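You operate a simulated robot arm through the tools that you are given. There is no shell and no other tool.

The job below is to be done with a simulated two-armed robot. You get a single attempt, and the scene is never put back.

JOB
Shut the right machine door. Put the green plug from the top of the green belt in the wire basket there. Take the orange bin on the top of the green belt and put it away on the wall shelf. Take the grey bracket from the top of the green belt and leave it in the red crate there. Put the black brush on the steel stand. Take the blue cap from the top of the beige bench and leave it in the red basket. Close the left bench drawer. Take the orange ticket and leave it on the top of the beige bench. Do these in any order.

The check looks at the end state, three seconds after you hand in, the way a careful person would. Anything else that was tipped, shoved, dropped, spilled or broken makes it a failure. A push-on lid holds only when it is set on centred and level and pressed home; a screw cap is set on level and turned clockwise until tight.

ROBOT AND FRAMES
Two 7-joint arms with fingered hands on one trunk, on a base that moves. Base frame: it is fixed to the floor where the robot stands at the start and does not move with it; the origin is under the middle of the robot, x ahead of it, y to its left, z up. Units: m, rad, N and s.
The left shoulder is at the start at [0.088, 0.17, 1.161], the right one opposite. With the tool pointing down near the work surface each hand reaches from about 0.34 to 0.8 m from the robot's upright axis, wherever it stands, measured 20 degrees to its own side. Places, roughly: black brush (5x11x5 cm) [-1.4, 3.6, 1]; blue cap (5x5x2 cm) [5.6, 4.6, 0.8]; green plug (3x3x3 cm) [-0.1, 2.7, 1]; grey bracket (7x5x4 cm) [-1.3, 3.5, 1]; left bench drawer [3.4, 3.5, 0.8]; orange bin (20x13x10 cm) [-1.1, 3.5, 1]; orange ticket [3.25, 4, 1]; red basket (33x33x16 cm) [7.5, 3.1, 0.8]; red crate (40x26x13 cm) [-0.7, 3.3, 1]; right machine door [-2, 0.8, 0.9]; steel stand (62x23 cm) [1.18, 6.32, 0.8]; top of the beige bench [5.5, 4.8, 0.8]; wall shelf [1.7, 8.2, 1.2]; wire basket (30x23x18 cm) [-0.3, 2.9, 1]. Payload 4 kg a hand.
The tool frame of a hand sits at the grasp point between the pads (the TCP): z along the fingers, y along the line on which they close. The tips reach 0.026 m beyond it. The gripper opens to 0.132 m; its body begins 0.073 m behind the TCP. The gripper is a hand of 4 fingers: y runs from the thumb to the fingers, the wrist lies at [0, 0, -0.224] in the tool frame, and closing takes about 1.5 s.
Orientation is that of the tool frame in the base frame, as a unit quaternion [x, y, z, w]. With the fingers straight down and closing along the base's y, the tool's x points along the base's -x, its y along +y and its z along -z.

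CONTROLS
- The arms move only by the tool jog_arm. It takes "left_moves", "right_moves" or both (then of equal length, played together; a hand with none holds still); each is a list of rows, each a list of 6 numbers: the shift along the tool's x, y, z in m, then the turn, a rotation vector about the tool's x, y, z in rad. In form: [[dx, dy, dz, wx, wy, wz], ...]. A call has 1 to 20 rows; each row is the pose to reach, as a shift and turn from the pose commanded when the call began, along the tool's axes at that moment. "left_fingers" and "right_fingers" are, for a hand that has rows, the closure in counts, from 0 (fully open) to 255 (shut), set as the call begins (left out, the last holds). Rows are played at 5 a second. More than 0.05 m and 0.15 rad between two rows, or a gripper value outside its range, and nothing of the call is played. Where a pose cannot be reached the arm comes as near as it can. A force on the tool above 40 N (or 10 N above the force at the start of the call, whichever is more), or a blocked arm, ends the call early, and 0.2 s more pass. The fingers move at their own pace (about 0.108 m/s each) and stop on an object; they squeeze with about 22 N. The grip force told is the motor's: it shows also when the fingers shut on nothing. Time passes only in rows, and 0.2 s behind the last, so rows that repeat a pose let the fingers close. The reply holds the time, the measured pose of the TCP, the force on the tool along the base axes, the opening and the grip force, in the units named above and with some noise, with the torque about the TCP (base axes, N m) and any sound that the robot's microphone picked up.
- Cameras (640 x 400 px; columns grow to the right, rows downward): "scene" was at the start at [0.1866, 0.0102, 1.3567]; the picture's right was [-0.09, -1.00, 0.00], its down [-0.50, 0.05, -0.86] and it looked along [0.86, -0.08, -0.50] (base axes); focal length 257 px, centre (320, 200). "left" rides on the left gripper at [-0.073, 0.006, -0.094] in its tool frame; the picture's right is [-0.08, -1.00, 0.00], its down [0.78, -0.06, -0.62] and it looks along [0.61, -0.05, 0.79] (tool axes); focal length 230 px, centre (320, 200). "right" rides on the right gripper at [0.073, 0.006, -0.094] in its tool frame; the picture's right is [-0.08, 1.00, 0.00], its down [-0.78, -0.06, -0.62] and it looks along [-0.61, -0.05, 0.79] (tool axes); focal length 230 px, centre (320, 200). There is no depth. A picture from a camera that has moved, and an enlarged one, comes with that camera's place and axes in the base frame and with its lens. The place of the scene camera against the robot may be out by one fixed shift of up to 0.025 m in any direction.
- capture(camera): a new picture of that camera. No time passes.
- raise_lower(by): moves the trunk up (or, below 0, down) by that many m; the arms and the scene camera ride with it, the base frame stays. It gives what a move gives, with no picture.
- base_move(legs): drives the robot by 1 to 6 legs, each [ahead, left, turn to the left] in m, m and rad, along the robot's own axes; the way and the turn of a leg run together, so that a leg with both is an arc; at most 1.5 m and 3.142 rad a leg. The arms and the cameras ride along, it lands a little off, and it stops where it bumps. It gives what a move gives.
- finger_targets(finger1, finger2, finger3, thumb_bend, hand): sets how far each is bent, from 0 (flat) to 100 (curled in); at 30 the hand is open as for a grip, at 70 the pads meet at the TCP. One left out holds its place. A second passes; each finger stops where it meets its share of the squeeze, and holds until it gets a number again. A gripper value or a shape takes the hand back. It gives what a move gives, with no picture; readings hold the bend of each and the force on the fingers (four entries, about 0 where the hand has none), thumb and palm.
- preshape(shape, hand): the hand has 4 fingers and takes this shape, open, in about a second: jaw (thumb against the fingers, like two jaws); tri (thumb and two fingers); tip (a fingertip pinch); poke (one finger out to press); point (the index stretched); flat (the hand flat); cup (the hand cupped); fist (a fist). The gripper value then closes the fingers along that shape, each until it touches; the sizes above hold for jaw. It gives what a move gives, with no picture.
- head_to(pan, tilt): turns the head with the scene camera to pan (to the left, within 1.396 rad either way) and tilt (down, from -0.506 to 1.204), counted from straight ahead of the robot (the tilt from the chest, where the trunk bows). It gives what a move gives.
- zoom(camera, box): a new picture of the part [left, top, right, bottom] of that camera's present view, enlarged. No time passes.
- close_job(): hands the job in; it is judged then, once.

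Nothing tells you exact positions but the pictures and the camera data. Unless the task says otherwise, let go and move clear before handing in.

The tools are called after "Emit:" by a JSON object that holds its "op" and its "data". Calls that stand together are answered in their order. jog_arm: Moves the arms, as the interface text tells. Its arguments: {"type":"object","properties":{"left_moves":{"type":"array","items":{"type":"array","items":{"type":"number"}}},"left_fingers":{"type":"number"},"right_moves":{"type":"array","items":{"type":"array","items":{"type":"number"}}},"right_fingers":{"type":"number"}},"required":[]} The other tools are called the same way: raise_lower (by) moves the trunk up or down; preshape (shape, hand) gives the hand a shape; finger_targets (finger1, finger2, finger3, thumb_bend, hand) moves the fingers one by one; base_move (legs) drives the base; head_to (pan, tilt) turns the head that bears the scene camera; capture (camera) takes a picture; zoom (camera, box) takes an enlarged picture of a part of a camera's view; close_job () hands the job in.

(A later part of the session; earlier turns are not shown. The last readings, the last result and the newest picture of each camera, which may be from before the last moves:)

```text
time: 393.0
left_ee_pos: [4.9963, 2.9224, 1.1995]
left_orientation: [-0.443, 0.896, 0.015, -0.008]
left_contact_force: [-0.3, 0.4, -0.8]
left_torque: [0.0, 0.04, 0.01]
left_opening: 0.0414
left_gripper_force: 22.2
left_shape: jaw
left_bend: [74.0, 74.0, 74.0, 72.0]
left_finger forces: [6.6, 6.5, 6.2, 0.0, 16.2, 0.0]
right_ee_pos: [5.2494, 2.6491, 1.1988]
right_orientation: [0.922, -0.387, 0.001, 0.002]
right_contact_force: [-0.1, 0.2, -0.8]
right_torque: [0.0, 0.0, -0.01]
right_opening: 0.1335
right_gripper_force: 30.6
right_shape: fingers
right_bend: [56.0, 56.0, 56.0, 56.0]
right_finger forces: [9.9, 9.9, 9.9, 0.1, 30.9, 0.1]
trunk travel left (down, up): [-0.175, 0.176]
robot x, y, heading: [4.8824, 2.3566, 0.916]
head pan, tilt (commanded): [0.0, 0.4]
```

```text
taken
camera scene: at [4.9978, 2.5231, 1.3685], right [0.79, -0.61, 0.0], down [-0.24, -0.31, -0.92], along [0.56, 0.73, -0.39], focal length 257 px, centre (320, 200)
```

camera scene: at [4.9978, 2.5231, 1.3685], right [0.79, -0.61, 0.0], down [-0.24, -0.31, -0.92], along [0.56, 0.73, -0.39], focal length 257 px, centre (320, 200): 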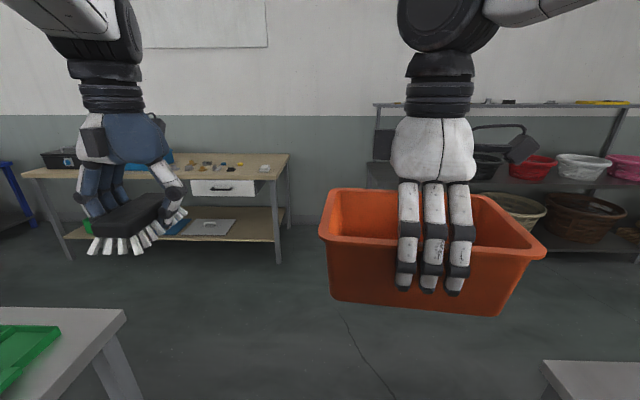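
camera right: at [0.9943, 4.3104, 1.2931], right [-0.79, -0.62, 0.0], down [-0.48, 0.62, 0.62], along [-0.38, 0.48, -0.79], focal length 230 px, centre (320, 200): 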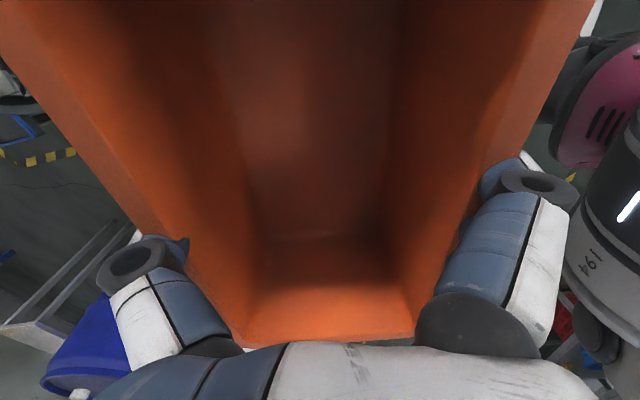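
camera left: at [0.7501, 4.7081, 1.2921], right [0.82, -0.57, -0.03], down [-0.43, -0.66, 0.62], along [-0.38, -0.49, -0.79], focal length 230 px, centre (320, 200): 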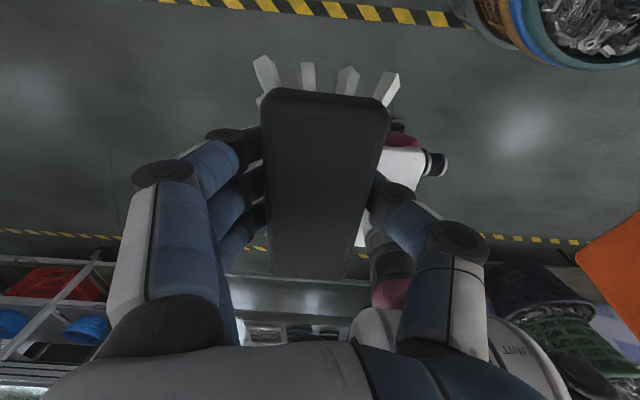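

Beige bench is ahead-left, a shelf with bowls ahead-right. Moving forward and then turning left along the corridor.

Emit:
{"op": "base_move", "data": {"legs": [[1.25, 0, 0]]}}

Emit:
{"op": "base_move", "data": {"legs": [[0, 0, 1.57]]}}

Emit:
{"op": "capture", "data": {"camera": "scene"}}

```text
time: 399.4
left_ee_pos: [5.7988, 3.9006, 1.1989]
left_orientation: [-0.426, 0.905, 0.015, -0.008]
left_contact_force: [-1.2, -0.1, 0.2]
left_torque: [0.0, 0.0, 0.01]
left_opening: 0.0414
left_gripper_force: 22.0
left_shape: jaw
left_bend: [74.0, 74.0, 74.0, 72.0]
left_finger forces: [6.6, 6.7, 6.3, 0.0, 16.1, 0.1]
right_ee_pos: [6.0408, 3.6178, 1.1992]
right_orientation: [0.915, -0.403, 0.0, 0.002]
right_contact_force: [-0.5, -0.5, -1.2]
right_torque: [0.0, 0.0, 0.06]
right_opening: 0.1337
right_gripper_force: 30.3
right_shape: fingers
right_bend: [56.0, 56.0, 56.0, 56.0]
right_finger forces: [9.9, 9.8, 9.8, 0.0, 30.8, 0.0]
trunk travel left (down, up): [-0.175, 0.176]
robot x, y, heading: [5.6599, 3.3414, 0.88]
head pan, tilt (commanded): [0.0, 0.4]
```

```text
time: 403.6
left_ee_pos: [5.1001, 3.4774, 1.1989]
left_orientation: [0.94, -0.341, -0.005, 0.017]
left_contact_force: [-0.6, -0.6, -1.0]
left_torque: [0.05, 0.01, -0.02]
left_opening: 0.0411
left_gripper_force: 22.0
left_shape: jaw
left_bend: [74.0, 74.0, 74.0, 72.0]
left_finger forces: [6.5, 6.4, 6.3, 0.0, 16.0, 0.1]
right_ee_pos: [5.3855, 3.7184, 1.1991]
right_orientation: [0.933, 0.359, 0.002, 0.002]
right_contact_force: [-0.3, -0.5, -1.4]
right_torque: [0.01, 0.0, 0.0]
right_opening: 0.1329
right_gripper_force: 29.9
right_shape: fingers
right_bend: [56.0, 56.0, 56.0, 56.0]
right_finger forces: [9.7, 9.7, 9.7, 0.1, 30.0, 0.1]
trunk travel left (down, up): [-0.175, 0.176]
robot x, y, heading: [5.6628, 3.3391, 2.444]
head pan, tilt (commanded): [0.0, 0.4]
```

```text
taken
camera scene: at [5.521, 3.4764, 1.3685], right [0.64, 0.77, 0.0], down [0.3, -0.25, -0.92], along [-0.71, 0.59, -0.39], focal length 257 px, centre (320, 200)
```

scene: 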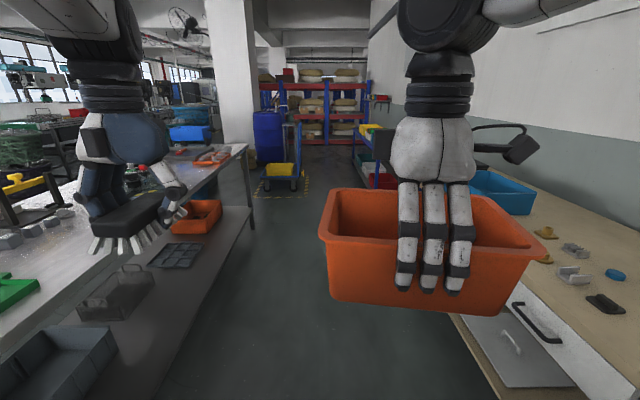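

Blue cap is visible on the beige bench at right. The corridor toward the trolley is clear; driving along it with a slight heading correction.

Emit:
{"op": "base_move", "data": {"legs": [[1.4, 0, 0.043], [1.3, 0, 0]]}}

Emit:
{"op": "capture", "data": {"camera": "scene"}}

```text
time: 416.7
left_ee_pos: [2.9975, 5.165, 1.1989]
left_orientation: [0.941, -0.339, -0.005, 0.017]
left_contact_force: [0.2, 0.0, -2.5]
left_torque: [0.03, 0.0, 0.04]
left_opening: 0.0411
left_gripper_force: 22.1
left_shape: jaw
left_bend: [74.0, 74.0, 74.0, 72.0]
left_finger forces: [6.5, 6.4, 6.2, 0.0, 16.0, 0.1]
right_ee_pos: [3.2815, 5.4062, 1.1987]
right_orientation: [0.933, 0.36, 0.002, 0.001]
right_contact_force: [-0.5, -0.1, -1.6]
right_torque: [-0.03, -0.07, -0.03]
right_opening: 0.1331
right_gripper_force: 29.0
right_shape: fingers
right_bend: [56.0, 56.0, 56.0, 56.0]
right_finger forces: [9.8, 9.7, 9.7, 0.0, 30.1, 0.0]
trunk travel left (down, up): [-0.175, 0.176]
robot x, y, heading: [3.5599, 5.0274, 2.446]
head pan, tilt (commanded): [0.0, 0.4]
```

```text
taken
camera scene: at [3.4179, 5.1655, 1.3685], right [0.64, 0.77, 0.0], down [0.3, -0.25, -0.92], along [-0.71, 0.59, -0.39], focal length 257 px, centre (320, 200)
```

scene: 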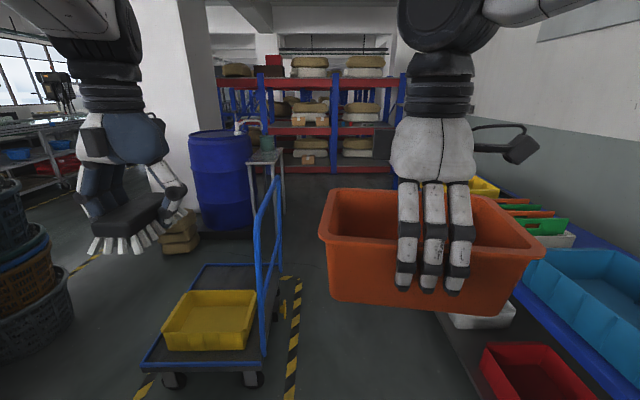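

A trolley is ahead-left, blue table on the right, and beyond them the barrel and steel stand. I'll shift right to the middle of the free lane and continue.

Emit:
{"op": "base_move", "data": {"legs": [[0.1, -0.33, 0.06], [0.9, 0, 0]]}}

Emit:
{"op": "capture", "data": {"camera": "scene"}}

```text
time: 424.5
left_ee_pos: [2.4114, 5.9933, 1.1993]
left_orientation: [0.949, -0.316, -0.005, 0.017]
left_contact_force: [0.2, 0.2, -1.8]
left_torque: [0.01, 0.03, -0.01]
left_opening: 0.0408
left_gripper_force: 22.3
left_shape: jaw
left_bend: [74.0, 74.0, 74.0, 72.0]
left_finger forces: [6.5, 6.5, 6.1, 0.1, 16.0, 0.0]
right_ee_pos: [2.6807, 6.2499, 1.1993]
right_orientation: [0.923, 0.385, 0.002, 0.001]
right_contact_force: [-0.6, 0.8, -0.4]
right_torque: [0.02, -0.04, 0.02]
right_opening: 0.1332
right_gripper_force: 29.9
right_shape: fingers
right_bend: [56.0, 56.0, 56.0, 56.0]
right_finger forces: [9.7, 9.7, 9.7, 0.0, 30.0, 0.1]
trunk travel left (down, up): [-0.175, 0.176]
robot x, y, heading: [2.981, 5.8875, 2.503]
head pan, tilt (commanded): [0.0, 0.4]
```

```text
taken
camera scene: at [2.8314, 6.0159, 1.3685], right [0.6, 0.8, 0.0], down [0.31, -0.23, -0.92], along [-0.74, 0.55, -0.39], focal length 257 px, centre (320, 200)
```

scene: 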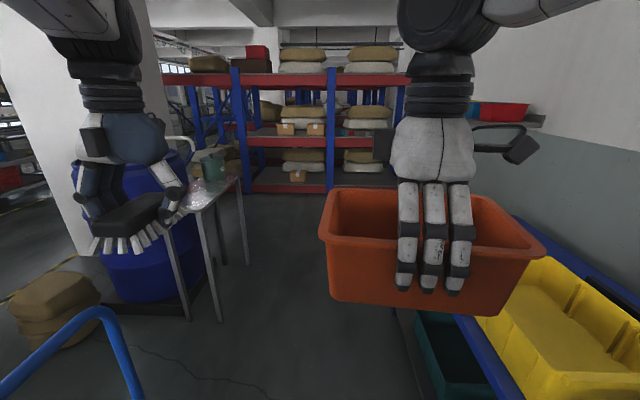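

I can see the steel stand with some items on it. Zooming in.

Emit:
{"op": "zoom", "data": {"camera": "scene", "box": [140, 110, 300, 210]}}

Emit:
{"op": "zoom", "data": {"camera": "scene", "box": [440, 60, 640, 185]}}

```text
4.00 times, centred on (220, 160) of scene
camera zoom: at [2.8314, 6.0159, 1.3685], right [0.6, 0.8, 0.0], down [0.31, -0.23, -0.92], along [-0.74, 0.55, -0.39], focal length 1028 px, centre (720, 360)
```

zoom: 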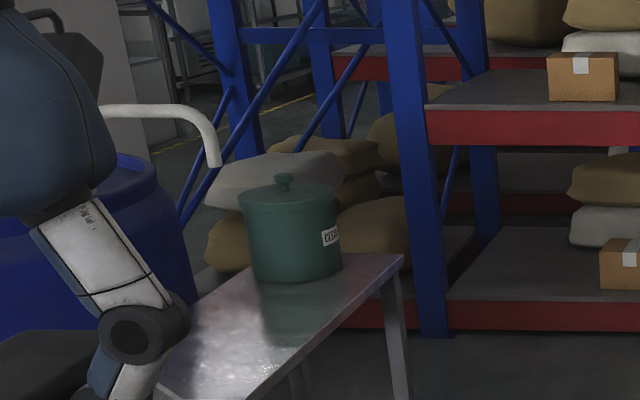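

```text
3.20 times, centred on (540, 122) of scene
camera zoom: at [2.8314, 6.0159, 1.3685], right [0.6, 0.8, 0.0], down [0.31, -0.23, -0.92], along [-0.74, 0.55, -0.39], focal length 822 px, centre (-384, 448)
```

zoom: 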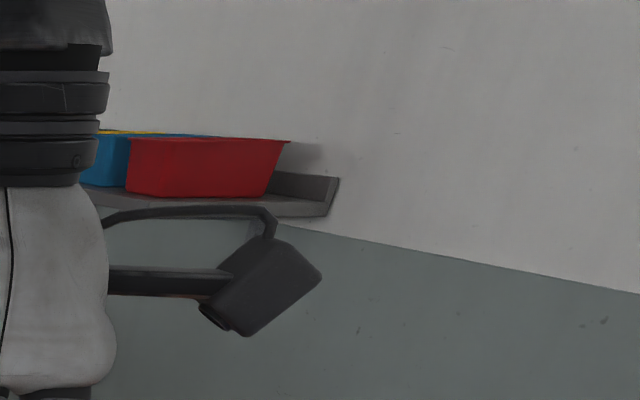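

The near (right) end of the steel stand is free; a green lidded pot sits at its far end. Driving past the trolley to stand beside it.

Emit:
{"op": "base_move", "data": {"legs": [[1.08, 0.02, -0.015]]}}

Emit:
{"op": "capture", "data": {"camera": "scene"}}

```text
time: 430.0
left_ee_pos: [1.5481, 6.6256, 1.199]
left_orientation: [0.947, -0.32, -0.005, 0.018]
left_contact_force: [0.2, 0.3, -1.8]
left_torque: [0.01, 0.02, -0.01]
left_opening: 0.041
left_gripper_force: 22.0
left_shape: jaw
left_bend: [74.0, 74.0, 74.0, 72.0]
left_finger forces: [6.4, 6.4, 6.2, 0.1, 16.1, 0.0]
right_ee_pos: [1.8211, 6.8781, 1.1989]
right_orientation: [0.925, 0.38, 0.002, 0.001]
right_contact_force: [-0.2, -0.2, -0.9]
right_torque: [0.01, -0.02, 0.01]
right_opening: 0.1331
right_gripper_force: 29.6
right_shape: fingers
right_bend: [56.0, 56.0, 56.0, 56.0]
right_finger forces: [9.6, 9.7, 9.7, 0.1, 30.1, 0.0]
trunk travel left (down, up): [-0.175, 0.176]
robot x, y, heading: [2.1113, 6.5118, 2.496]
head pan, tilt (commanded): [0.0, 0.4]
```

```text
taken
camera scene: at [1.968, 6.6435, 1.3685], right [0.61, 0.8, 0.0], down [0.31, -0.24, -0.92], along [-0.73, 0.56, -0.39], focal length 257 px, centre (320, 200)
```

scene: 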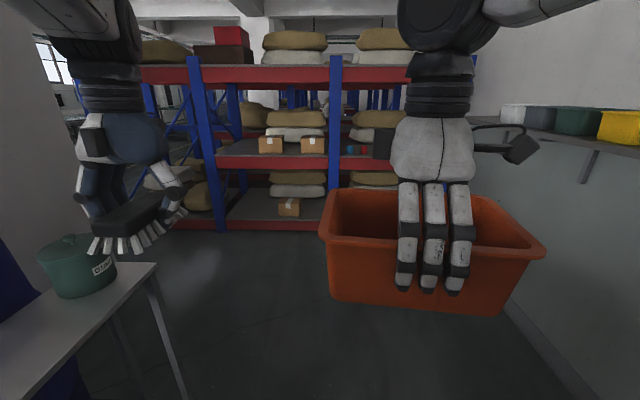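

The stand's back edge is to my left at about 0.55 m. I'll rotate left to face it and move a little closer.

Emit:
{"op": "base_move", "data": {"legs": [[0, 0, 0.6], [0.1, 0, 0]]}}

Emit:
{"op": "head_to", "data": {"pan": 0.0, "tilt": 0.65}}

Emit:
{"op": "capture", "data": {"camera": "scene"}}

Emit:
{"op": "capture", "data": {"camera": "left"}}

```text
time: 432.8
left_ee_pos: [1.4865, 6.2895, 1.2005]
left_orientation: [1.0, -0.025, 0.0, 0.017]
left_contact_force: [-0.7, -0.6, -0.5]
left_torque: [0.01, 0.02, 0.0]
left_opening: 0.0411
left_gripper_force: 21.6
left_shape: jaw
left_bend: [74.0, 74.0, 74.0, 72.0]
left_finger forces: [6.4, 6.4, 6.2, 0.1, 16.1, 0.0]
right_ee_pos: [1.5676, 6.6526, 1.1985]
right_orientation: [0.771, 0.637, 0.002, 0.0]
right_contact_force: [0.6, 0.0, -1.9]
right_torque: [-0.04, -0.02, 0.05]
right_opening: 0.1327
right_gripper_force: 29.4
right_shape: fingers
right_bend: [57.0, 56.0, 56.0, 56.0]
right_finger forces: [9.6, 9.6, 9.6, 0.0, 29.9, 0.0]
trunk travel left (down, up): [-0.175, 0.176]
robot x, y, heading: [2.0161, 6.5152, 3.096]
head pan, tilt (commanded): [0.0, 0.4]
```

```text
time: 433.5
left_ee_pos: [1.4862, 6.2885, 1.1996]
left_orientation: [1.0, -0.024, 0.001, 0.018]
left_contact_force: [-0.9, -0.7, -0.8]
left_torque: [0.03, 0.03, 0.01]
left_opening: 0.0411
left_gripper_force: 22.1
left_shape: jaw
left_bend: [74.0, 74.0, 74.0, 72.0]
left_finger forces: [6.4, 6.4, 6.2, 0.1, 16.0, 0.1]
right_ee_pos: [1.5679, 6.6532, 1.1993]
right_orientation: [0.771, 0.637, 0.001, 0.0]
right_contact_force: [0.1, 0.3, -1.1]
right_torque: [0.01, 0.03, -0.02]
right_opening: 0.1327
right_gripper_force: 29.2
right_shape: fingers
right_bend: [57.0, 56.0, 56.0, 56.0]
right_finger forces: [9.6, 9.6, 9.7, 0.1, 29.9, 0.0]
trunk travel left (down, up): [-0.175, 0.176]
robot x, y, heading: [2.0157, 6.5151, 3.09]
head pan, tilt (commanded): [0.0, 0.649]
```

```text
taken
camera scene: at [1.8399, 6.5439, 1.3461], right [0.05, 1.0, 0.0], down [0.6, -0.03, -0.8], along [-0.8, 0.04, -0.6], focal length 257 px, centre (320, 200)
```

scene: 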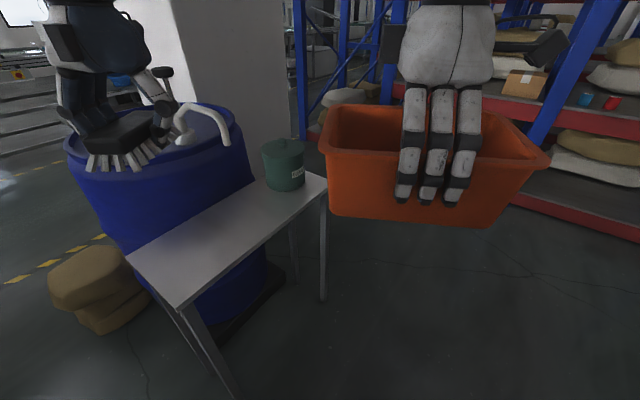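

```text
taken
camera left: at [1.4128, 6.2902, 1.2926], right [-0.03, 1.0, -0.03], down [0.79, 0.04, 0.61], along [0.62, -0.01, -0.79], focal length 230 px, centre (320, 200)
```

left: 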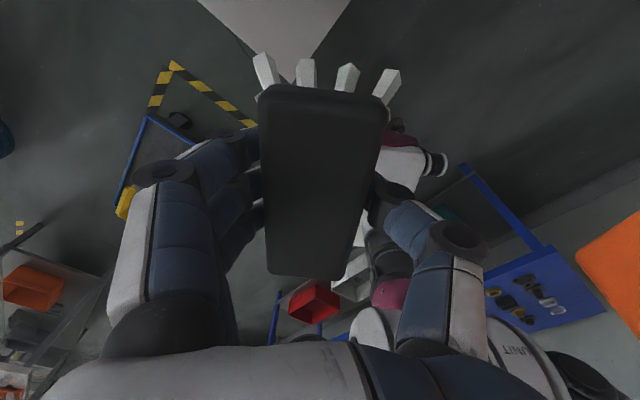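

The stand's top is clearly visible: right-back corner near [1.52, 6.25], pot at the far end. I'll set the brush down around [1.32, 6.25]; first moving the hand over that spot.

Emit:
{"op": "jog_arm", "data": {"left_moves": [[-0.04, 0.012, 0, 0, 0, 0], [-0.08, 0.024, 0, 0, 0, 0], [-0.12, 0.036, 0.01, 0, 0, 0], [-0.16, 0.047, 0.03, 0, 0, 0], [-0.16, 0.047, 0.07, 0, 0, 0], [-0.16, 0.047, 0.11, 0, 0, 0], [-0.16, 0.047, 0.15, 0, 0, 0], [-0.16, 0.047, 0.19, 0, 0, 0]]}}

Emit:
{"op": "capture", "data": {"camera": "scene"}}

Emit:
{"op": "capture", "data": {"camera": "left"}}

```text
time: 435.3
left_ee_pos: [1.3198, 6.2418, 1.0122]
left_orientation: [1.0, -0.024, 0.0, 0.018]
left_contact_force: [-0.3, 0.2, -1.6]
left_torque: [0.03, -0.02, 0.0]
left_opening: 0.0409
left_gripper_force: 21.5
left_shape: jaw
left_bend: [74.0, 74.0, 74.0, 72.0]
left_finger forces: [6.5, 6.4, 6.2, 0.0, 16.2, 0.1]
right_ee_pos: [1.5668, 6.6528, 1.1988]
right_orientation: [0.771, 0.637, 0.001, 0.002]
right_contact_force: [0.5, -1.0, -1.1]
right_torque: [0.06, 0.0, -0.01]
right_opening: 0.1329
right_gripper_force: 29.6
right_shape: fingers
right_bend: [57.0, 56.0, 56.0, 56.0]
right_finger forces: [9.6, 9.5, 9.6, 0.0, 29.8, 0.0]
trunk travel left (down, up): [-0.175, 0.176]
robot x, y, heading: [2.0161, 6.5145, 3.099]
head pan, tilt (commanded): [0.0, 0.649]
```

```text
taken
camera scene: at [1.8384, 6.5435, 1.3456], right [0.05, 1.0, 0.0], down [0.6, -0.03, -0.8], along [-0.79, 0.04, -0.61], focal length 257 px, centre (320, 200)
```

scene: 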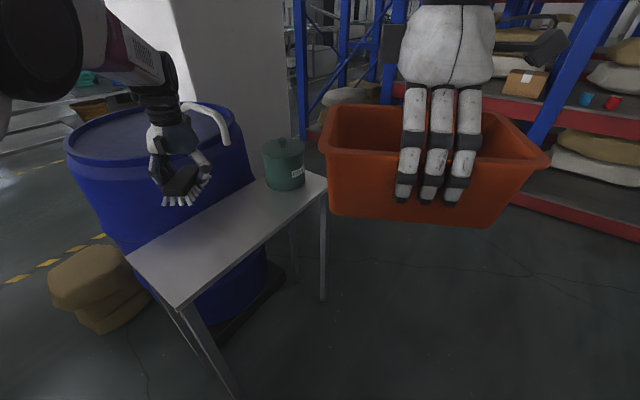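

```text
taken
camera left: at [1.2455, 6.2423, 1.1063], right [-0.03, 1.0, -0.03], down [0.79, 0.04, 0.62], along [0.62, -0.01, -0.79], focal length 230 px, centre (320, 200)
```

left: 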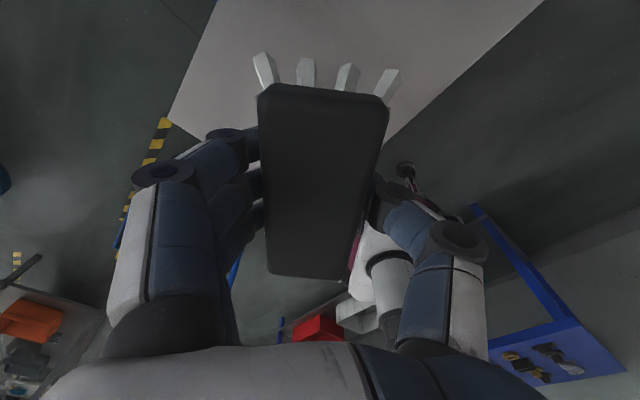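

The wrist view confirms the brush is ~10 cm in from the back edge and ~15 cm from the right end. Lowering it to the surface.

Emit:
{"op": "jog_arm", "data": {"left_moves": [[0, 0, 0.04, 0, 0, 0], [0, 0, 0.08, 0, 0, 0], [0, 0, 0.12, 0, 0, 0], [0, 0, 0.145, 0, 0, 0], [0, 0, 0.16, 0, 0, 0]]}}

Emit:
{"op": "jog_arm", "data": {"left_moves": [[0, 0, 0.005, 0, 0, 0], [0, 0, 0.01, 0, 0, 0], [0, 0, 0.015, 0, 0, 0], [0, 0, 0.02, 0, 0, 0]]}}

Emit:
{"op": "capture", "data": {"camera": "scene"}}

```text
time: 436.5
left_ee_pos: [1.3225, 6.2381, 0.8515]
left_orientation: [1.0, -0.025, -0.001, 0.017]
left_contact_force: [0.3, -0.1, -0.3]
left_torque: [-0.02, -0.01, 0.0]
left_opening: 0.0409
left_gripper_force: 22.0
left_shape: jaw
left_bend: [74.0, 74.0, 74.0, 72.0]
left_finger forces: [6.5, 6.3, 6.2, 0.1, 16.1, 0.0]
right_ee_pos: [1.5679, 6.6531, 1.1998]
right_orientation: [0.771, 0.637, 0.002, 0.001]
right_contact_force: [-0.2, -0.8, -1.0]
right_torque: [0.01, 0.0, -0.01]
right_opening: 0.1325
right_gripper_force: 29.0
right_shape: fingers
right_bend: [57.0, 56.0, 56.0, 56.0]
right_finger forces: [9.7, 9.6, 9.5, 0.1, 29.8, 0.0]
trunk travel left (down, up): [-0.175, 0.176]
robot x, y, heading: [2.0145, 6.5161, 3.089]
head pan, tilt (commanded): [0.0, 0.649]
```

```text
time: 437.5
left_ee_pos: [1.3218, 6.2379, 0.8335]
left_orientation: [1.0, -0.025, 0.001, 0.018]
left_contact_force: [0.8, -0.4, -0.6]
left_torque: [-0.01, -0.01, 0.01]
left_opening: 0.0411
left_gripper_force: 22.4
left_shape: jaw
left_bend: [74.0, 74.0, 74.0, 72.0]
left_finger forces: [6.5, 6.4, 6.2, 0.0, 16.1, 0.0]
right_ee_pos: [1.5687, 6.6527, 1.2001]
right_orientation: [0.771, 0.637, 0.002, 0.001]
right_contact_force: [0.5, -0.8, -1.2]
right_torque: [0.04, -0.06, -0.02]
right_opening: 0.1328
right_gripper_force: 29.2
right_shape: fingers
right_bend: [57.0, 56.0, 56.0, 56.0]
right_finger forces: [9.7, 9.5, 9.6, 0.0, 29.7, 0.0]
trunk travel left (down, up): [-0.175, 0.176]
robot x, y, heading: [2.0194, 6.518, 3.097]
head pan, tilt (commanded): [0.0, 0.649]
```

```text
taken
camera scene: at [1.8395, 6.5438, 1.3459], right [0.05, 1.0, 0.0], down [0.6, -0.03, -0.8], along [-0.8, 0.04, -0.6], focal length 257 px, centre (320, 200)
```

scene: 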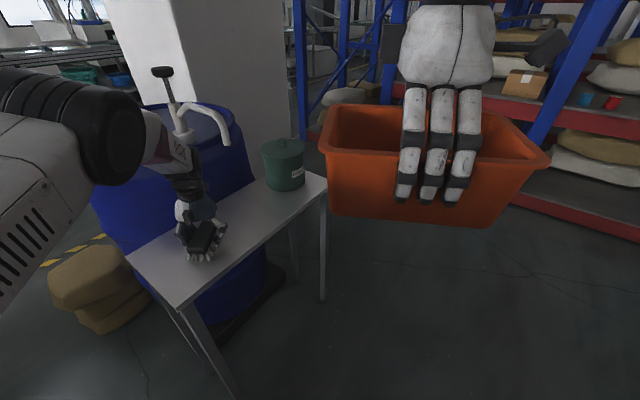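

Not touching yet. Lowering further in small steps.

Emit:
{"op": "jog_arm", "data": {"left_moves": [[0, 0, 0.005, 0, 0, 0], [0, 0, 0.01, 0, 0, 0], [0, 0, 0.015, 0, 0, 0]]}}

Emit:
{"op": "zoom", "data": {"camera": "scene", "box": [140, 170, 280, 280]}}

```text
time: 438.4
left_ee_pos: [1.3209, 6.2362, 0.8266]
left_orientation: [0.999, -0.025, -0.008, 0.019]
left_contact_force: [5.5, 0.5, 29.0]
left_torque: [0.01, -0.12, 0.0]
left_opening: 0.0426
left_gripper_force: 22.0
left_shape: jaw
left_bend: [74.0, 74.0, 74.0, 73.0]
left_finger forces: [7.5, 7.5, 7.1, 0.0, 26.4, 0.1]
right_ee_pos: [1.5721, 6.6528, 1.2013]
right_orientation: [0.77, 0.638, 0.0, 0.0]
right_contact_force: [-0.3, -0.3, -0.5]
right_torque: [0.0, 0.01, 0.01]
right_opening: 0.1332
right_gripper_force: 29.4
right_shape: fingers
right_bend: [57.0, 56.0, 56.0, 56.0]
right_finger forces: [9.6, 9.5, 9.6, 0.1, 29.8, 0.0]
trunk travel left (down, up): [-0.175, 0.176]
robot x, y, heading: [2.0167, 6.5195, 3.09]
head pan, tilt (commanded): [0.0, 0.649]
stopped in row 3 (left hand): the force on the tool passed its limit at 41 N (the readings are from after the stop); the commanded pose is now the measured one
```

```text
3.64 times, centred on (210, 225) of scene
camera zoom: at [1.8427, 6.5448, 1.3466], right [0.05, 1.0, 0.0], down [0.6, -0.03, -0.8], along [-0.8, 0.04, -0.6], focal length 934 px, centre (720, 109)
```

zoom: 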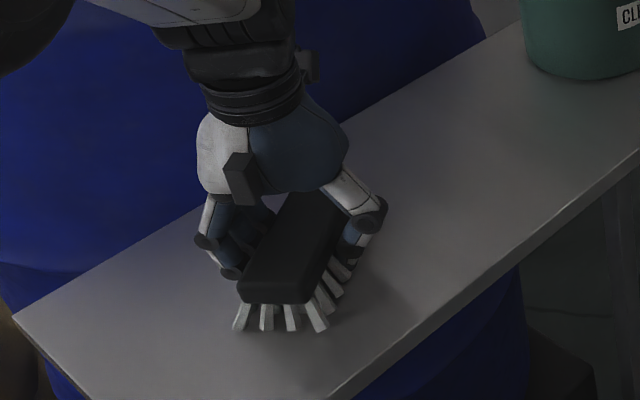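

Brush is on the stand. Easing the pressure and opening the left hand, then lifting straight up.

Emit:
{"op": "jog_arm", "data": {"left_moves": [[0, 0, -0.003, 0, 0, 0], [0, 0, -0.003, 0, 0, 0]]}}

Emit:
{"op": "jog_arm", "data": {"left_moves": [[0, 0, 0, 0, 0, 0], [0, 0, 0, 0, 0, 0], [0, 0, 0, 0, 0, 0], [0, 0, 0, 0, 0, 0], [0, 0, 0, 0, 0, 0]], "left_fingers": 50}}

Emit:
{"op": "jog_arm", "data": {"left_moves": [[0, 0, -0.03, 0, 0, 0], [0, 0, -0.07, 0, 0, 0], [0, 0, -0.12, 0, 0, 0], [0, 0, -0.17, 0, 0, 0], [0, 0, -0.22, 0, 0, 0], [0, 0, -0.27, 0, 0, 0], [0, 0, -0.32, 0, 0, 0], [0.03, 0, -0.36, 0, 0, 0]]}}

Emit:
{"op": "capture", "data": {"camera": "scene"}}

```text
time: 439.0
left_ee_pos: [1.3203, 6.2371, 0.8263]
left_orientation: [0.999, -0.026, -0.005, 0.019]
left_contact_force: [-1.9, -0.4, 23.8]
left_torque: [-0.04, 0.03, 0.01]
left_opening: 0.0428
left_gripper_force: 22.0
left_shape: jaw
left_bend: [74.0, 74.0, 74.0, 73.0]
left_finger forces: [7.8, 7.4, 7.2, 0.0, 23.3, 0.0]
right_ee_pos: [1.5698, 6.6544, 1.2003]
right_orientation: [0.771, 0.637, 0.0, 0.0]
right_contact_force: [0.5, 0.6, -1.6]
right_torque: [0.04, 0.02, 0.02]
right_opening: 0.1329
right_gripper_force: 28.9
right_shape: fingers
right_bend: [57.0, 56.0, 56.0, 56.0]
right_finger forces: [9.6, 9.6, 9.6, 0.0, 29.9, 0.0]
trunk travel left (down, up): [-0.175, 0.176]
robot x, y, heading: [2.0176, 6.5175, 3.094]
head pan, tilt (commanded): [0.0, 0.649]
```

```text
time: 440.2
left_ee_pos: [1.3219, 6.236, 0.8266]
left_orientation: [0.999, -0.025, -0.007, 0.018]
left_contact_force: [-0.5, -11.7, 34.3]
left_torque: [1.01, -0.2, -0.01]
left_opening: 0.1044
left_gripper_force: 0.1
left_shape: jaw
left_bend: [59.0, 59.0, 59.0, 66.0]
left_finger forces: [0.0, 0.0, 0.0, 0.0, 34.1, 0.0]
right_ee_pos: [1.5715, 6.6528, 1.2017]
right_orientation: [0.77, 0.638, 0.0, 0.001]
right_contact_force: [0.0, 0.2, -1.9]
right_torque: [-0.03, 0.01, -0.02]
right_opening: 0.1332
right_gripper_force: 29.2
right_shape: fingers
right_bend: [57.0, 56.0, 56.0, 56.0]
right_finger forces: [9.6, 9.6, 9.6, 0.0, 29.8, 0.0]
trunk travel left (down, up): [-0.175, 0.176]
robot x, y, heading: [2.0168, 6.5165, 3.09]
head pan, tilt (commanded): [0.0, 0.649]
```

```text
time: 442.0
left_ee_pos: [1.3586, 6.2453, 1.186]
left_orientation: [0.999, -0.026, -0.005, 0.018]
left_contact_force: [0.7, -0.5, 0.9]
left_torque: [0.02, 0.05, -0.02]
left_opening: 0.1059
left_gripper_force: 0.0
left_shape: jaw
left_bend: [59.0, 59.0, 59.0, 55.0]
left_finger forces: [0.0, 0.0, 0.0, 0.0, 0.1, 0.1]
right_ee_pos: [1.5707, 6.6536, 1.2017]
right_orientation: [0.772, 0.636, -0.001, 0.0]
right_contact_force: [1.0, 0.5, -1.2]
right_torque: [0.02, -0.02, -0.02]
right_opening: 0.1329
right_gripper_force: 29.1
right_shape: fingers
right_bend: [57.0, 56.0, 56.0, 56.0]
right_finger forces: [9.5, 9.6, 9.6, 0.1, 29.8, 0.0]
trunk travel left (down, up): [-0.175, 0.176]
robot x, y, heading: [2.0152, 6.5199, 3.097]
head pan, tilt (commanded): [0.0, 0.649]
```

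```text
taken
camera scene: at [1.8427, 6.5444, 1.3467], right [0.05, 1.0, 0.0], down [0.6, -0.03, -0.8], along [-0.8, 0.04, -0.6], focal length 257 px, centre (320, 200)
```

scene: 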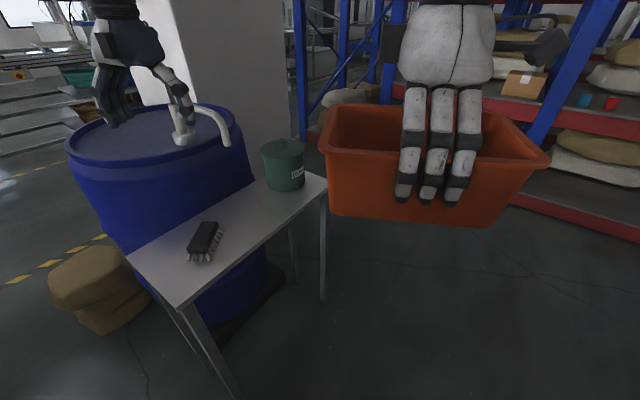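

Brush placed on the steel stand. Retracting the left hand and turning right to face the wall shelf.

Emit:
{"op": "jog_arm", "data": {"left_moves": [[0.04, 0, 0, 0, 0, 0], [0.08, 0, 0, 0, 0, 0], [0.12, 0, 0, 0, 0, 0], [0.16, -0.02, 0, 0, 0, 0]], "left_fingers": 0}}

Emit:
{"op": "base_move", "data": {"legs": [[0, 0, -2.17]]}}

Emit:
{"op": "head_to", "data": {"pan": 0.0, "tilt": 0.15}}

Emit:
{"op": "capture", "data": {"camera": "scene"}}

```text
time: 443.0
left_ee_pos: [1.5163, 6.2503, 1.1849]
left_orientation: [1.0, -0.016, -0.009, -0.018]
left_contact_force: [0.0, 0.0, -0.2]
left_torque: [0.03, 0.01, -0.02]
left_opening: 0.1321
left_gripper_force: 0.0
left_shape: jaw
left_bend: [30.0, 30.0, 30.0, 30.0]
left_finger forces: [0.0, 0.0, 0.0, 0.0, 0.0, 0.1]
right_ee_pos: [1.5688, 6.6544, 1.1995]
right_orientation: [0.771, 0.637, 0.001, 0.001]
right_contact_force: [-0.5, -0.3, -1.5]
right_torque: [0.0, 0.01, 0.02]
right_opening: 0.1326
right_gripper_force: 29.7
right_shape: fingers
right_bend: [57.0, 56.0, 56.0, 56.0]
right_finger forces: [9.6, 9.7, 9.9, 0.0, 30.0, 0.1]
trunk travel left (down, up): [-0.175, 0.176]
robot x, y, heading: [2.0216, 6.5208, 3.097]
head pan, tilt (commanded): [0.0, 0.649]
```

```text
time: 448.6
left_ee_pos: [2.1059, 7.0809, 1.1794]
left_orientation: [-0.432, 0.901, -0.014, 0.009]
left_contact_force: [-0.1, 0.0, 0.2]
left_torque: [-0.02, 0.02, -0.02]
left_opening: 0.132
left_gripper_force: 0.1
left_shape: jaw
left_bend: [30.0, 30.0, 30.0, 30.0]
left_finger forces: [0.0, 0.0, 0.0, 0.0, 0.0, 0.1]
right_ee_pos: [2.3974, 6.793, 1.2001]
right_orientation: [0.913, -0.407, 0.0, 0.002]
right_contact_force: [0.1, 0.0, -1.4]
right_torque: [-0.03, 0.02, -0.01]
right_opening: 0.1321
right_gripper_force: 28.3
right_shape: fingers
right_bend: [57.0, 57.0, 57.0, 56.0]
right_finger forces: [9.2, 9.3, 9.4, 0.0, 28.8, 0.0]
trunk travel left (down, up): [-0.175, 0.176]
robot x, y, heading: [2.0168, 6.5146, 0.871]
head pan, tilt (commanded): [0.0, 0.649]
```

```text
time: 449.6
left_ee_pos: [2.1046, 7.0809, 1.1796]
left_orientation: [-0.434, 0.9, -0.016, 0.01]
left_contact_force: [0.5, -0.2, 0.6]
left_torque: [0.01, 0.0, -0.03]
left_opening: 0.132
left_gripper_force: 0.0
left_shape: jaw
left_bend: [30.0, 30.0, 30.0, 30.0]
left_finger forces: [0.0, 0.1, 0.1, 0.1, 0.0, 0.1]
right_ee_pos: [2.3972, 6.7934, 1.1993]
right_orientation: [0.914, -0.406, 0.0, 0.002]
right_contact_force: [0.5, -0.5, -1.3]
right_torque: [-0.03, 0.0, 0.03]
right_opening: 0.1318
right_gripper_force: 28.0
right_shape: fingers
right_bend: [57.0, 57.0, 57.0, 56.0]
right_finger forces: [9.2, 9.3, 9.4, 0.0, 28.8, 0.1]
trunk travel left (down, up): [-0.175, 0.176]
robot x, y, heading: [2.0206, 6.5141, 0.876]
head pan, tilt (commanded): [0.0, 0.15]
```

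```text
taken
camera scene: at [2.1406, 6.6784, 1.3916], right [0.77, -0.64, 0.0], down [-0.1, -0.12, -0.99], along [0.63, 0.76, -0.15], focal length 257 px, centre (320, 200)
```

scene: 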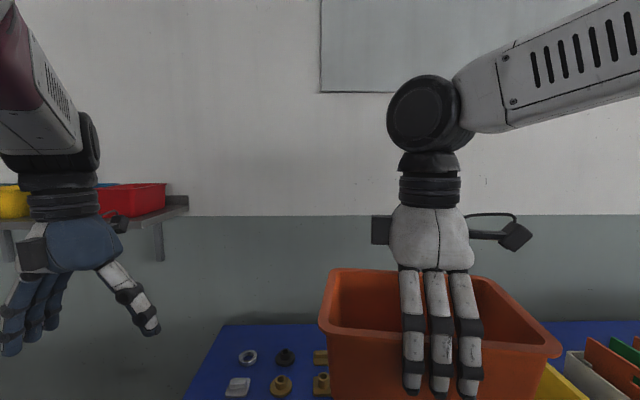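

The shelf is further left along the wall. I'll move slightly forward and strafe left to get in front of it.

Emit:
{"op": "base_move", "data": {"legs": [[0.12, 0, 0.04], [0, 0.95, 0]]}}

Emit:
{"op": "capture", "data": {"camera": "scene"}}

```text
time: 459.4
left_ee_pos: [1.36, 7.778, 1.179]
left_orientation: [-0.458, 0.889, -0.017, 0.011]
left_contact_force: [0.7, -0.1, -0.2]
left_torque: [0.0, 0.02, 0.01]
left_opening: 0.1317
left_gripper_force: 0.1
left_shape: jaw
left_bend: [30.0, 30.0, 30.0, 30.0]
left_finger forces: [0.0, 0.0, 0.0, 0.0, 0.0, 0.1]
right_ee_pos: [1.667, 7.505, 1.2001]
right_orientation: [0.924, -0.383, 0.0, 0.003]
right_contact_force: [0.6, 0.2, -1.9]
right_torque: [0.01, -0.02, -0.01]
right_opening: 0.1321
right_gripper_force: 28.8
right_shape: fingers
right_bend: [57.0, 57.0, 57.0, 56.0]
right_finger forces: [9.3, 9.4, 9.5, 0.0, 28.8, 0.0]
trunk travel left (down, up): [-0.175, 0.176]
robot x, y, heading: [1.3039, 7.2083, 0.926]
head pan, tilt (commanded): [0.0, 0.15]
```

```text
taken
camera scene: at [1.4173, 7.3778, 1.3917], right [0.8, -0.6, 0.0], down [-0.09, -0.12, -0.99], along [0.59, 0.79, -0.15], focal length 257 px, centre (320, 200)
```

scene: 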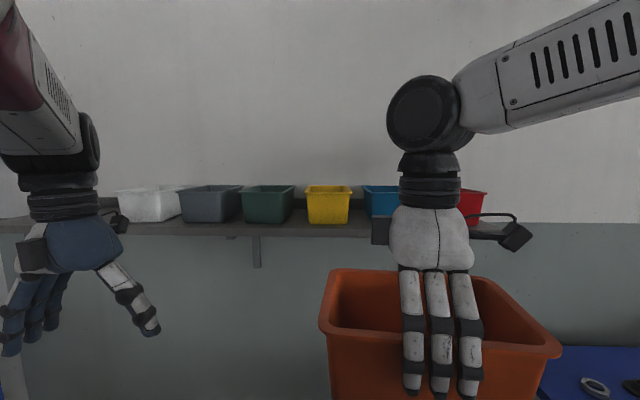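

The shelf holds a row of coloured bins with free space at its left end. Strafing left to line the right hand up with the free spot.

Emit:
{"op": "base_move", "data": {"legs": [[0, 0.7, -0.01]]}}

Emit:
{"op": "capture", "data": {"camera": "scene"}}

Emit:
{"op": "zoom", "data": {"camera": "scene", "box": [100, 150, 400, 337]}}

```text
time: 466.0
left_ee_pos: [0.8178, 8.2045, 1.1788]
left_orientation: [-0.447, 0.894, -0.018, 0.011]
left_contact_force: [-0.1, 1.0, 0.5]
left_torque: [0.03, 0.03, 0.0]
left_opening: 0.132
left_gripper_force: 0.0
left_shape: jaw
left_bend: [30.0, 30.0, 30.0, 30.0]
left_finger forces: [0.1, 0.1, 0.0, 0.0, 0.0, 0.0]
right_ee_pos: [1.1196, 7.9226, 1.1996]
right_orientation: [0.92, -0.393, 0.0, 0.002]
right_contact_force: [-0.3, 0.4, -1.2]
right_torque: [-0.03, 0.02, 0.04]
right_opening: 0.132
right_gripper_force: 28.4
right_shape: fingers
right_bend: [57.0, 57.0, 57.0, 56.0]
right_finger forces: [9.3, 9.2, 9.4, 0.1, 28.9, 0.0]
trunk travel left (down, up): [-0.175, 0.176]
robot x, y, heading: [0.744, 7.6369, 0.902]
head pan, tilt (commanded): [0.0, 0.15]
```

```text
taken
camera scene: at [0.8661, 7.802, 1.3917], right [0.78, -0.62, 0.0], down [-0.09, -0.12, -0.99], along [0.61, 0.78, -0.15], focal length 257 px, centre (320, 200)
```

scene: 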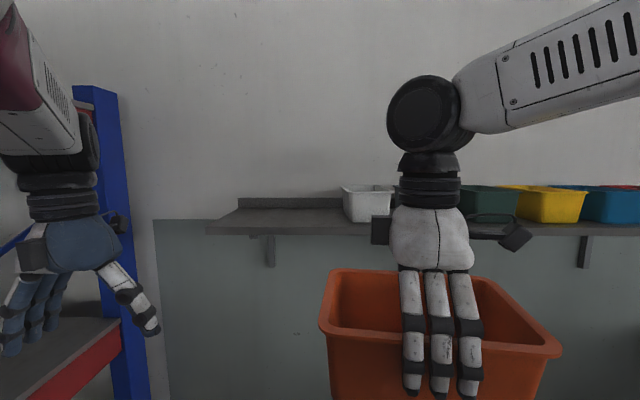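

```text
2.13 times, centred on (250, 244) of scene
camera zoom: at [0.8661, 7.802, 1.3917], right [0.78, -0.62, 0.0], down [-0.09, -0.12, -0.99], along [0.61, 0.78, -0.15], focal length 548 px, centre (469, 107)
```

zoom: 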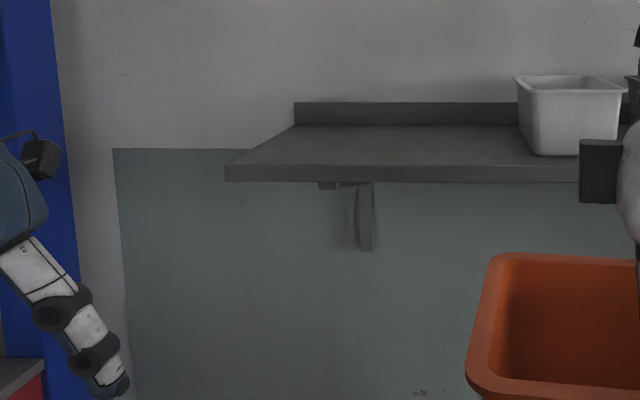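

The shelf's free section runs from its left end (u-side near the blue rack post) to the white bin, about 0.35 m. I'll tuck the left hand in, raise the trunk, then approach.

Emit:
{"op": "jog_arm", "data": {"left_moves": [[0.02, -0.02, 0, 0, 0, 0], [0.04, -0.04, 0, 0, 0, 0], [0.06, -0.07, 0, 0, 0, 0], [0.08, -0.1, 0, 0, 0, 0]]}}

Emit:
{"op": "raise_lower", "data": {"by": 0.14}}

Emit:
{"op": "capture", "data": {"camera": "scene"}}

```text
time: 467.0
left_ee_pos: [0.8564, 8.1832, 1.1514]
left_orientation: [-0.459, 0.887, -0.052, 0.021]
left_contact_force: [0.0, 0.1, 1.2]
left_torque: [0.01, 0.0, -0.02]
left_opening: 0.132
left_gripper_force: 0.0
left_shape: jaw
left_bend: [30.0, 30.0, 30.0, 30.0]
left_finger forces: [0.0, 0.0, 0.0, 0.0, 0.0, 0.1]
left hand out of reach, approached as far as the arm can: row 1, 2, 3, 4
right_ee_pos: [1.1206, 7.9234, 1.2]
right_orientation: [0.919, -0.394, 0.0, 0.002]
right_contact_force: [0.2, 0.5, -1.0]
right_torque: [0.0, 0.0, 0.02]
right_opening: 0.132
right_gripper_force: 28.7
right_shape: fingers
right_bend: [57.0, 57.0, 57.0, 56.0]
right_finger forces: [9.4, 9.3, 9.2, 0.1, 28.9, 0.0]
trunk travel left (down, up): [-0.175, 0.176]
robot x, y, heading: [0.7466, 7.6339, 0.897]
head pan, tilt (commanded): [0.0, 0.15]
```

```text
time: 468.7
left_ee_pos: [0.8694, 8.1756, 1.3009]
left_orientation: [-0.446, 0.895, -0.018, 0.011]
left_contact_force: [-0.6, 0.3, -0.1]
left_torque: [-0.01, 0.0, -0.02]
left_opening: 0.1321
left_gripper_force: 0.2
left_shape: jaw
left_bend: [30.0, 30.0, 30.0, 30.0]
left_finger forces: [0.0, 0.0, 0.1, 0.1, 0.0, 0.1]
right_ee_pos: [1.1203, 7.9239, 1.3389]
right_orientation: [0.919, -0.393, 0.0, 0.003]
right_contact_force: [0.5, 0.3, -0.7]
right_torque: [0.01, 0.0, -0.01]
right_opening: 0.1323
right_gripper_force: 28.6
right_shape: fingers
right_bend: [57.0, 57.0, 57.0, 56.0]
right_finger forces: [9.3, 9.3, 9.2, 0.0, 28.9, 0.0]
trunk travel left (down, up): [-0.315, 0.036]
robot x, y, heading: [0.7475, 7.634, 0.902]
head pan, tilt (commanded): [0.0, 0.15]
```

```text
taken
camera scene: at [0.8329, 7.7602, 1.5345], right [0.78, -0.62, 0.0], down [-0.09, -0.12, -0.99], along [0.61, 0.78, -0.15], focal length 257 px, centre (320, 200)
```

scene: 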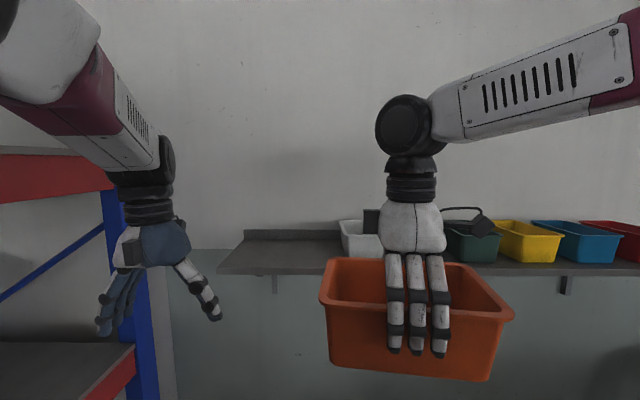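

I need the left hand out of the way of the shelf. Lowering and pulling it in close to the body.

Emit:
{"op": "jog_arm", "data": {"left_moves": [[0, 0, 0.045, 0, 0, 0], [0, 0, 0.09, 0, 0, 0], [0, 0, 0.135, 0, 0, 0], [0, 0, 0.18, 0, 0, 0], [0.03, 0, 0.2, 0, 0, 0], [0.06, 0, 0.21, 0, 0, 0], [0.09, 0, 0.22, 0, 0, 0], [0.12, 0, 0.22, 0, 0, 0]]}}

Emit:
{"op": "capture", "data": {"camera": "scene"}}

```text
time: 470.5
left_ee_pos: [0.8048, 8.0764, 1.0803]
left_orientation: [-0.447, 0.894, -0.018, 0.011]
left_contact_force: [-0.4, -0.1, 0.4]
left_torque: [-0.01, -0.06, 0.02]
left_opening: 0.132
left_gripper_force: 0.1
left_shape: jaw
left_bend: [30.0, 30.0, 30.0, 30.0]
left_finger forces: [0.0, 0.0, 0.0, 0.0, 0.0, 0.0]
right_ee_pos: [1.1187, 7.9228, 1.339]
right_orientation: [0.919, -0.394, 0.0, 0.001]
right_contact_force: [0.7, -0.3, -0.3]
right_torque: [-0.01, -0.02, 0.01]
right_opening: 0.132
right_gripper_force: 28.8
right_shape: fingers
right_bend: [57.0, 57.0, 57.0, 56.0]
right_finger forces: [9.2, 9.2, 9.3, 0.0, 28.9, 0.1]
trunk travel left (down, up): [-0.315, 0.036]
robot x, y, heading: [0.7486, 7.6383, 0.9]
head pan, tilt (commanded): [0.0, 0.15]
```

```text
taken
camera scene: at [0.8322, 7.7589, 1.5348], right [0.78, -0.62, 0.0], down [-0.09, -0.12, -0.99], along [0.61, 0.78, -0.15], focal length 257 px, centre (320, 200)
```

scene: 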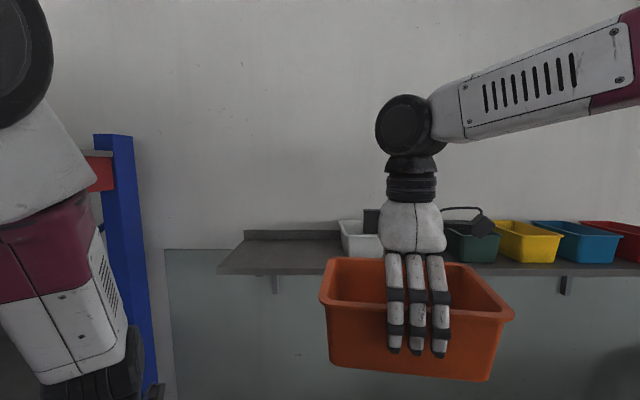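

Now driving forward a bit so the bin comes near the shelf edge, with the trunk raised to maximum for clearance.

Emit:
{"op": "raise_lower", "data": {"by": 0.033}}

Emit:
{"op": "base_move", "data": {"legs": [[0.28, 0, 0.01]]}}

Emit:
{"op": "jog_arm", "data": {"right_moves": [[-0.04, 0, 0, 0, 0, 0], [-0.08, 0, 0, 0, 0, 0], [-0.12, 0, 0, 0, 0, 0], [-0.16, 0, 0, 0, 0, 0], [-0.2, 0, 0, 0, 0, 0], [-0.23, 0, 0, 0, 0, 0]]}}

Emit:
{"op": "capture", "data": {"camera": "scene"}}

Emit:
{"op": "capture", "data": {"camera": "right"}}

```text
time: 471.3
left_ee_pos: [0.8036, 8.0754, 1.1143]
left_orientation: [-0.446, 0.895, -0.018, 0.011]
left_contact_force: [0.2, 0.6, 0.5]
left_torque: [0.0, 0.02, 0.05]
left_opening: 0.1319
left_gripper_force: 0.0
left_shape: jaw
left_bend: [30.0, 30.0, 30.0, 30.0]
left_finger forces: [0.0, 0.0, 0.1, 0.0, 0.0, 0.1]
right_ee_pos: [1.1194, 7.9236, 1.3722]
right_orientation: [0.919, -0.394, 0.0, 0.003]
right_contact_force: [-0.3, 0.9, -1.1]
right_torque: [0.0, -0.01, -0.02]
right_opening: 0.132
right_gripper_force: 28.3
right_shape: fingers
right_bend: [57.0, 57.0, 57.0, 56.0]
right_finger forces: [9.3, 9.3, 9.2, 0.0, 28.9, 0.0]
trunk travel left (down, up): [-0.348, 0.003]
robot x, y, heading: [0.7477, 7.6349, 0.899]
head pan, tilt (commanded): [0.0, 0.15]
```

```text
time: 473.2
left_ee_pos: [0.974, 8.2948, 1.1135]
left_orientation: [-0.45, 0.893, -0.018, 0.011]
left_contact_force: [-0.6, -1.0, 0.3]
left_torque: [-0.01, -0.02, 0.0]
left_opening: 0.1319
left_gripper_force: 0.0
left_shape: jaw
left_bend: [30.0, 30.0, 30.0, 30.0]
left_finger forces: [0.0, 0.0, 0.0, 0.0, 0.0, 0.0]
right_ee_pos: [1.2912, 8.1461, 1.3735]
right_orientation: [0.921, -0.39, 0.0, 0.002]
right_contact_force: [0.6, 0.2, -1.5]
right_torque: [0.02, -0.01, 0.03]
right_opening: 0.132
right_gripper_force: 28.3
right_shape: fingers
right_bend: [57.0, 57.0, 57.0, 56.0]
right_finger forces: [9.3, 9.2, 9.2, 0.0, 29.0, 0.0]
trunk travel left (down, up): [-0.348, 0.003]
robot x, y, heading: [0.9198, 7.8603, 0.907]
head pan, tilt (commanded): [0.0, 0.15]
```

```text
time: 474.6
left_ee_pos: [0.9737, 8.2953, 1.1133]
left_orientation: [-0.451, 0.892, -0.018, 0.011]
left_contact_force: [0.2, -0.1, 0.6]
left_torque: [-0.02, -0.03, 0.0]
left_opening: 0.1319
left_gripper_force: 0.0
left_shape: jaw
left_bend: [30.0, 30.0, 30.0, 30.0]
left_finger forces: [0.1, 0.0, 0.1, 0.0, 0.1, 0.1]
right_ee_pos: [1.1283, 8.3111, 1.3701]
right_orientation: [0.92, -0.391, 0.0, 0.003]
right_contact_force: [0.8, -0.3, -1.2]
right_torque: [-0.01, -0.01, -0.01]
right_opening: 0.1318
right_gripper_force: 29.2
right_shape: fingers
right_bend: [57.0, 57.0, 57.0, 56.0]
right_finger forces: [9.4, 9.4, 9.7, 0.1, 29.2, 0.1]
trunk travel left (down, up): [-0.348, 0.003]
robot x, y, heading: [0.9193, 7.857, 0.904]
head pan, tilt (commanded): [0.0, 0.15]
```

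```text
taken
camera scene: at [1.0033, 7.9805, 1.567], right [0.79, -0.61, 0.0], down [-0.09, -0.12, -0.99], along [0.61, 0.78, -0.15], focal length 257 px, centre (320, 200)
```

scene: 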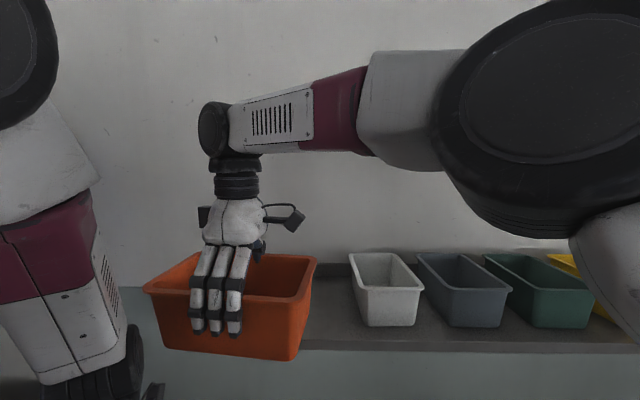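

```text
taken
camera right: at [1.1741, 8.2561, 1.4642], right [-0.77, -0.64, 0.0], down [-0.5, 0.61, 0.61], along [-0.39, 0.47, -0.79], focal length 230 px, centre (320, 200)
```

right: 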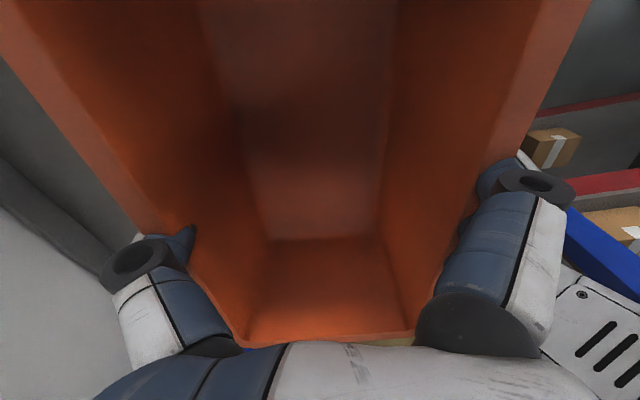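

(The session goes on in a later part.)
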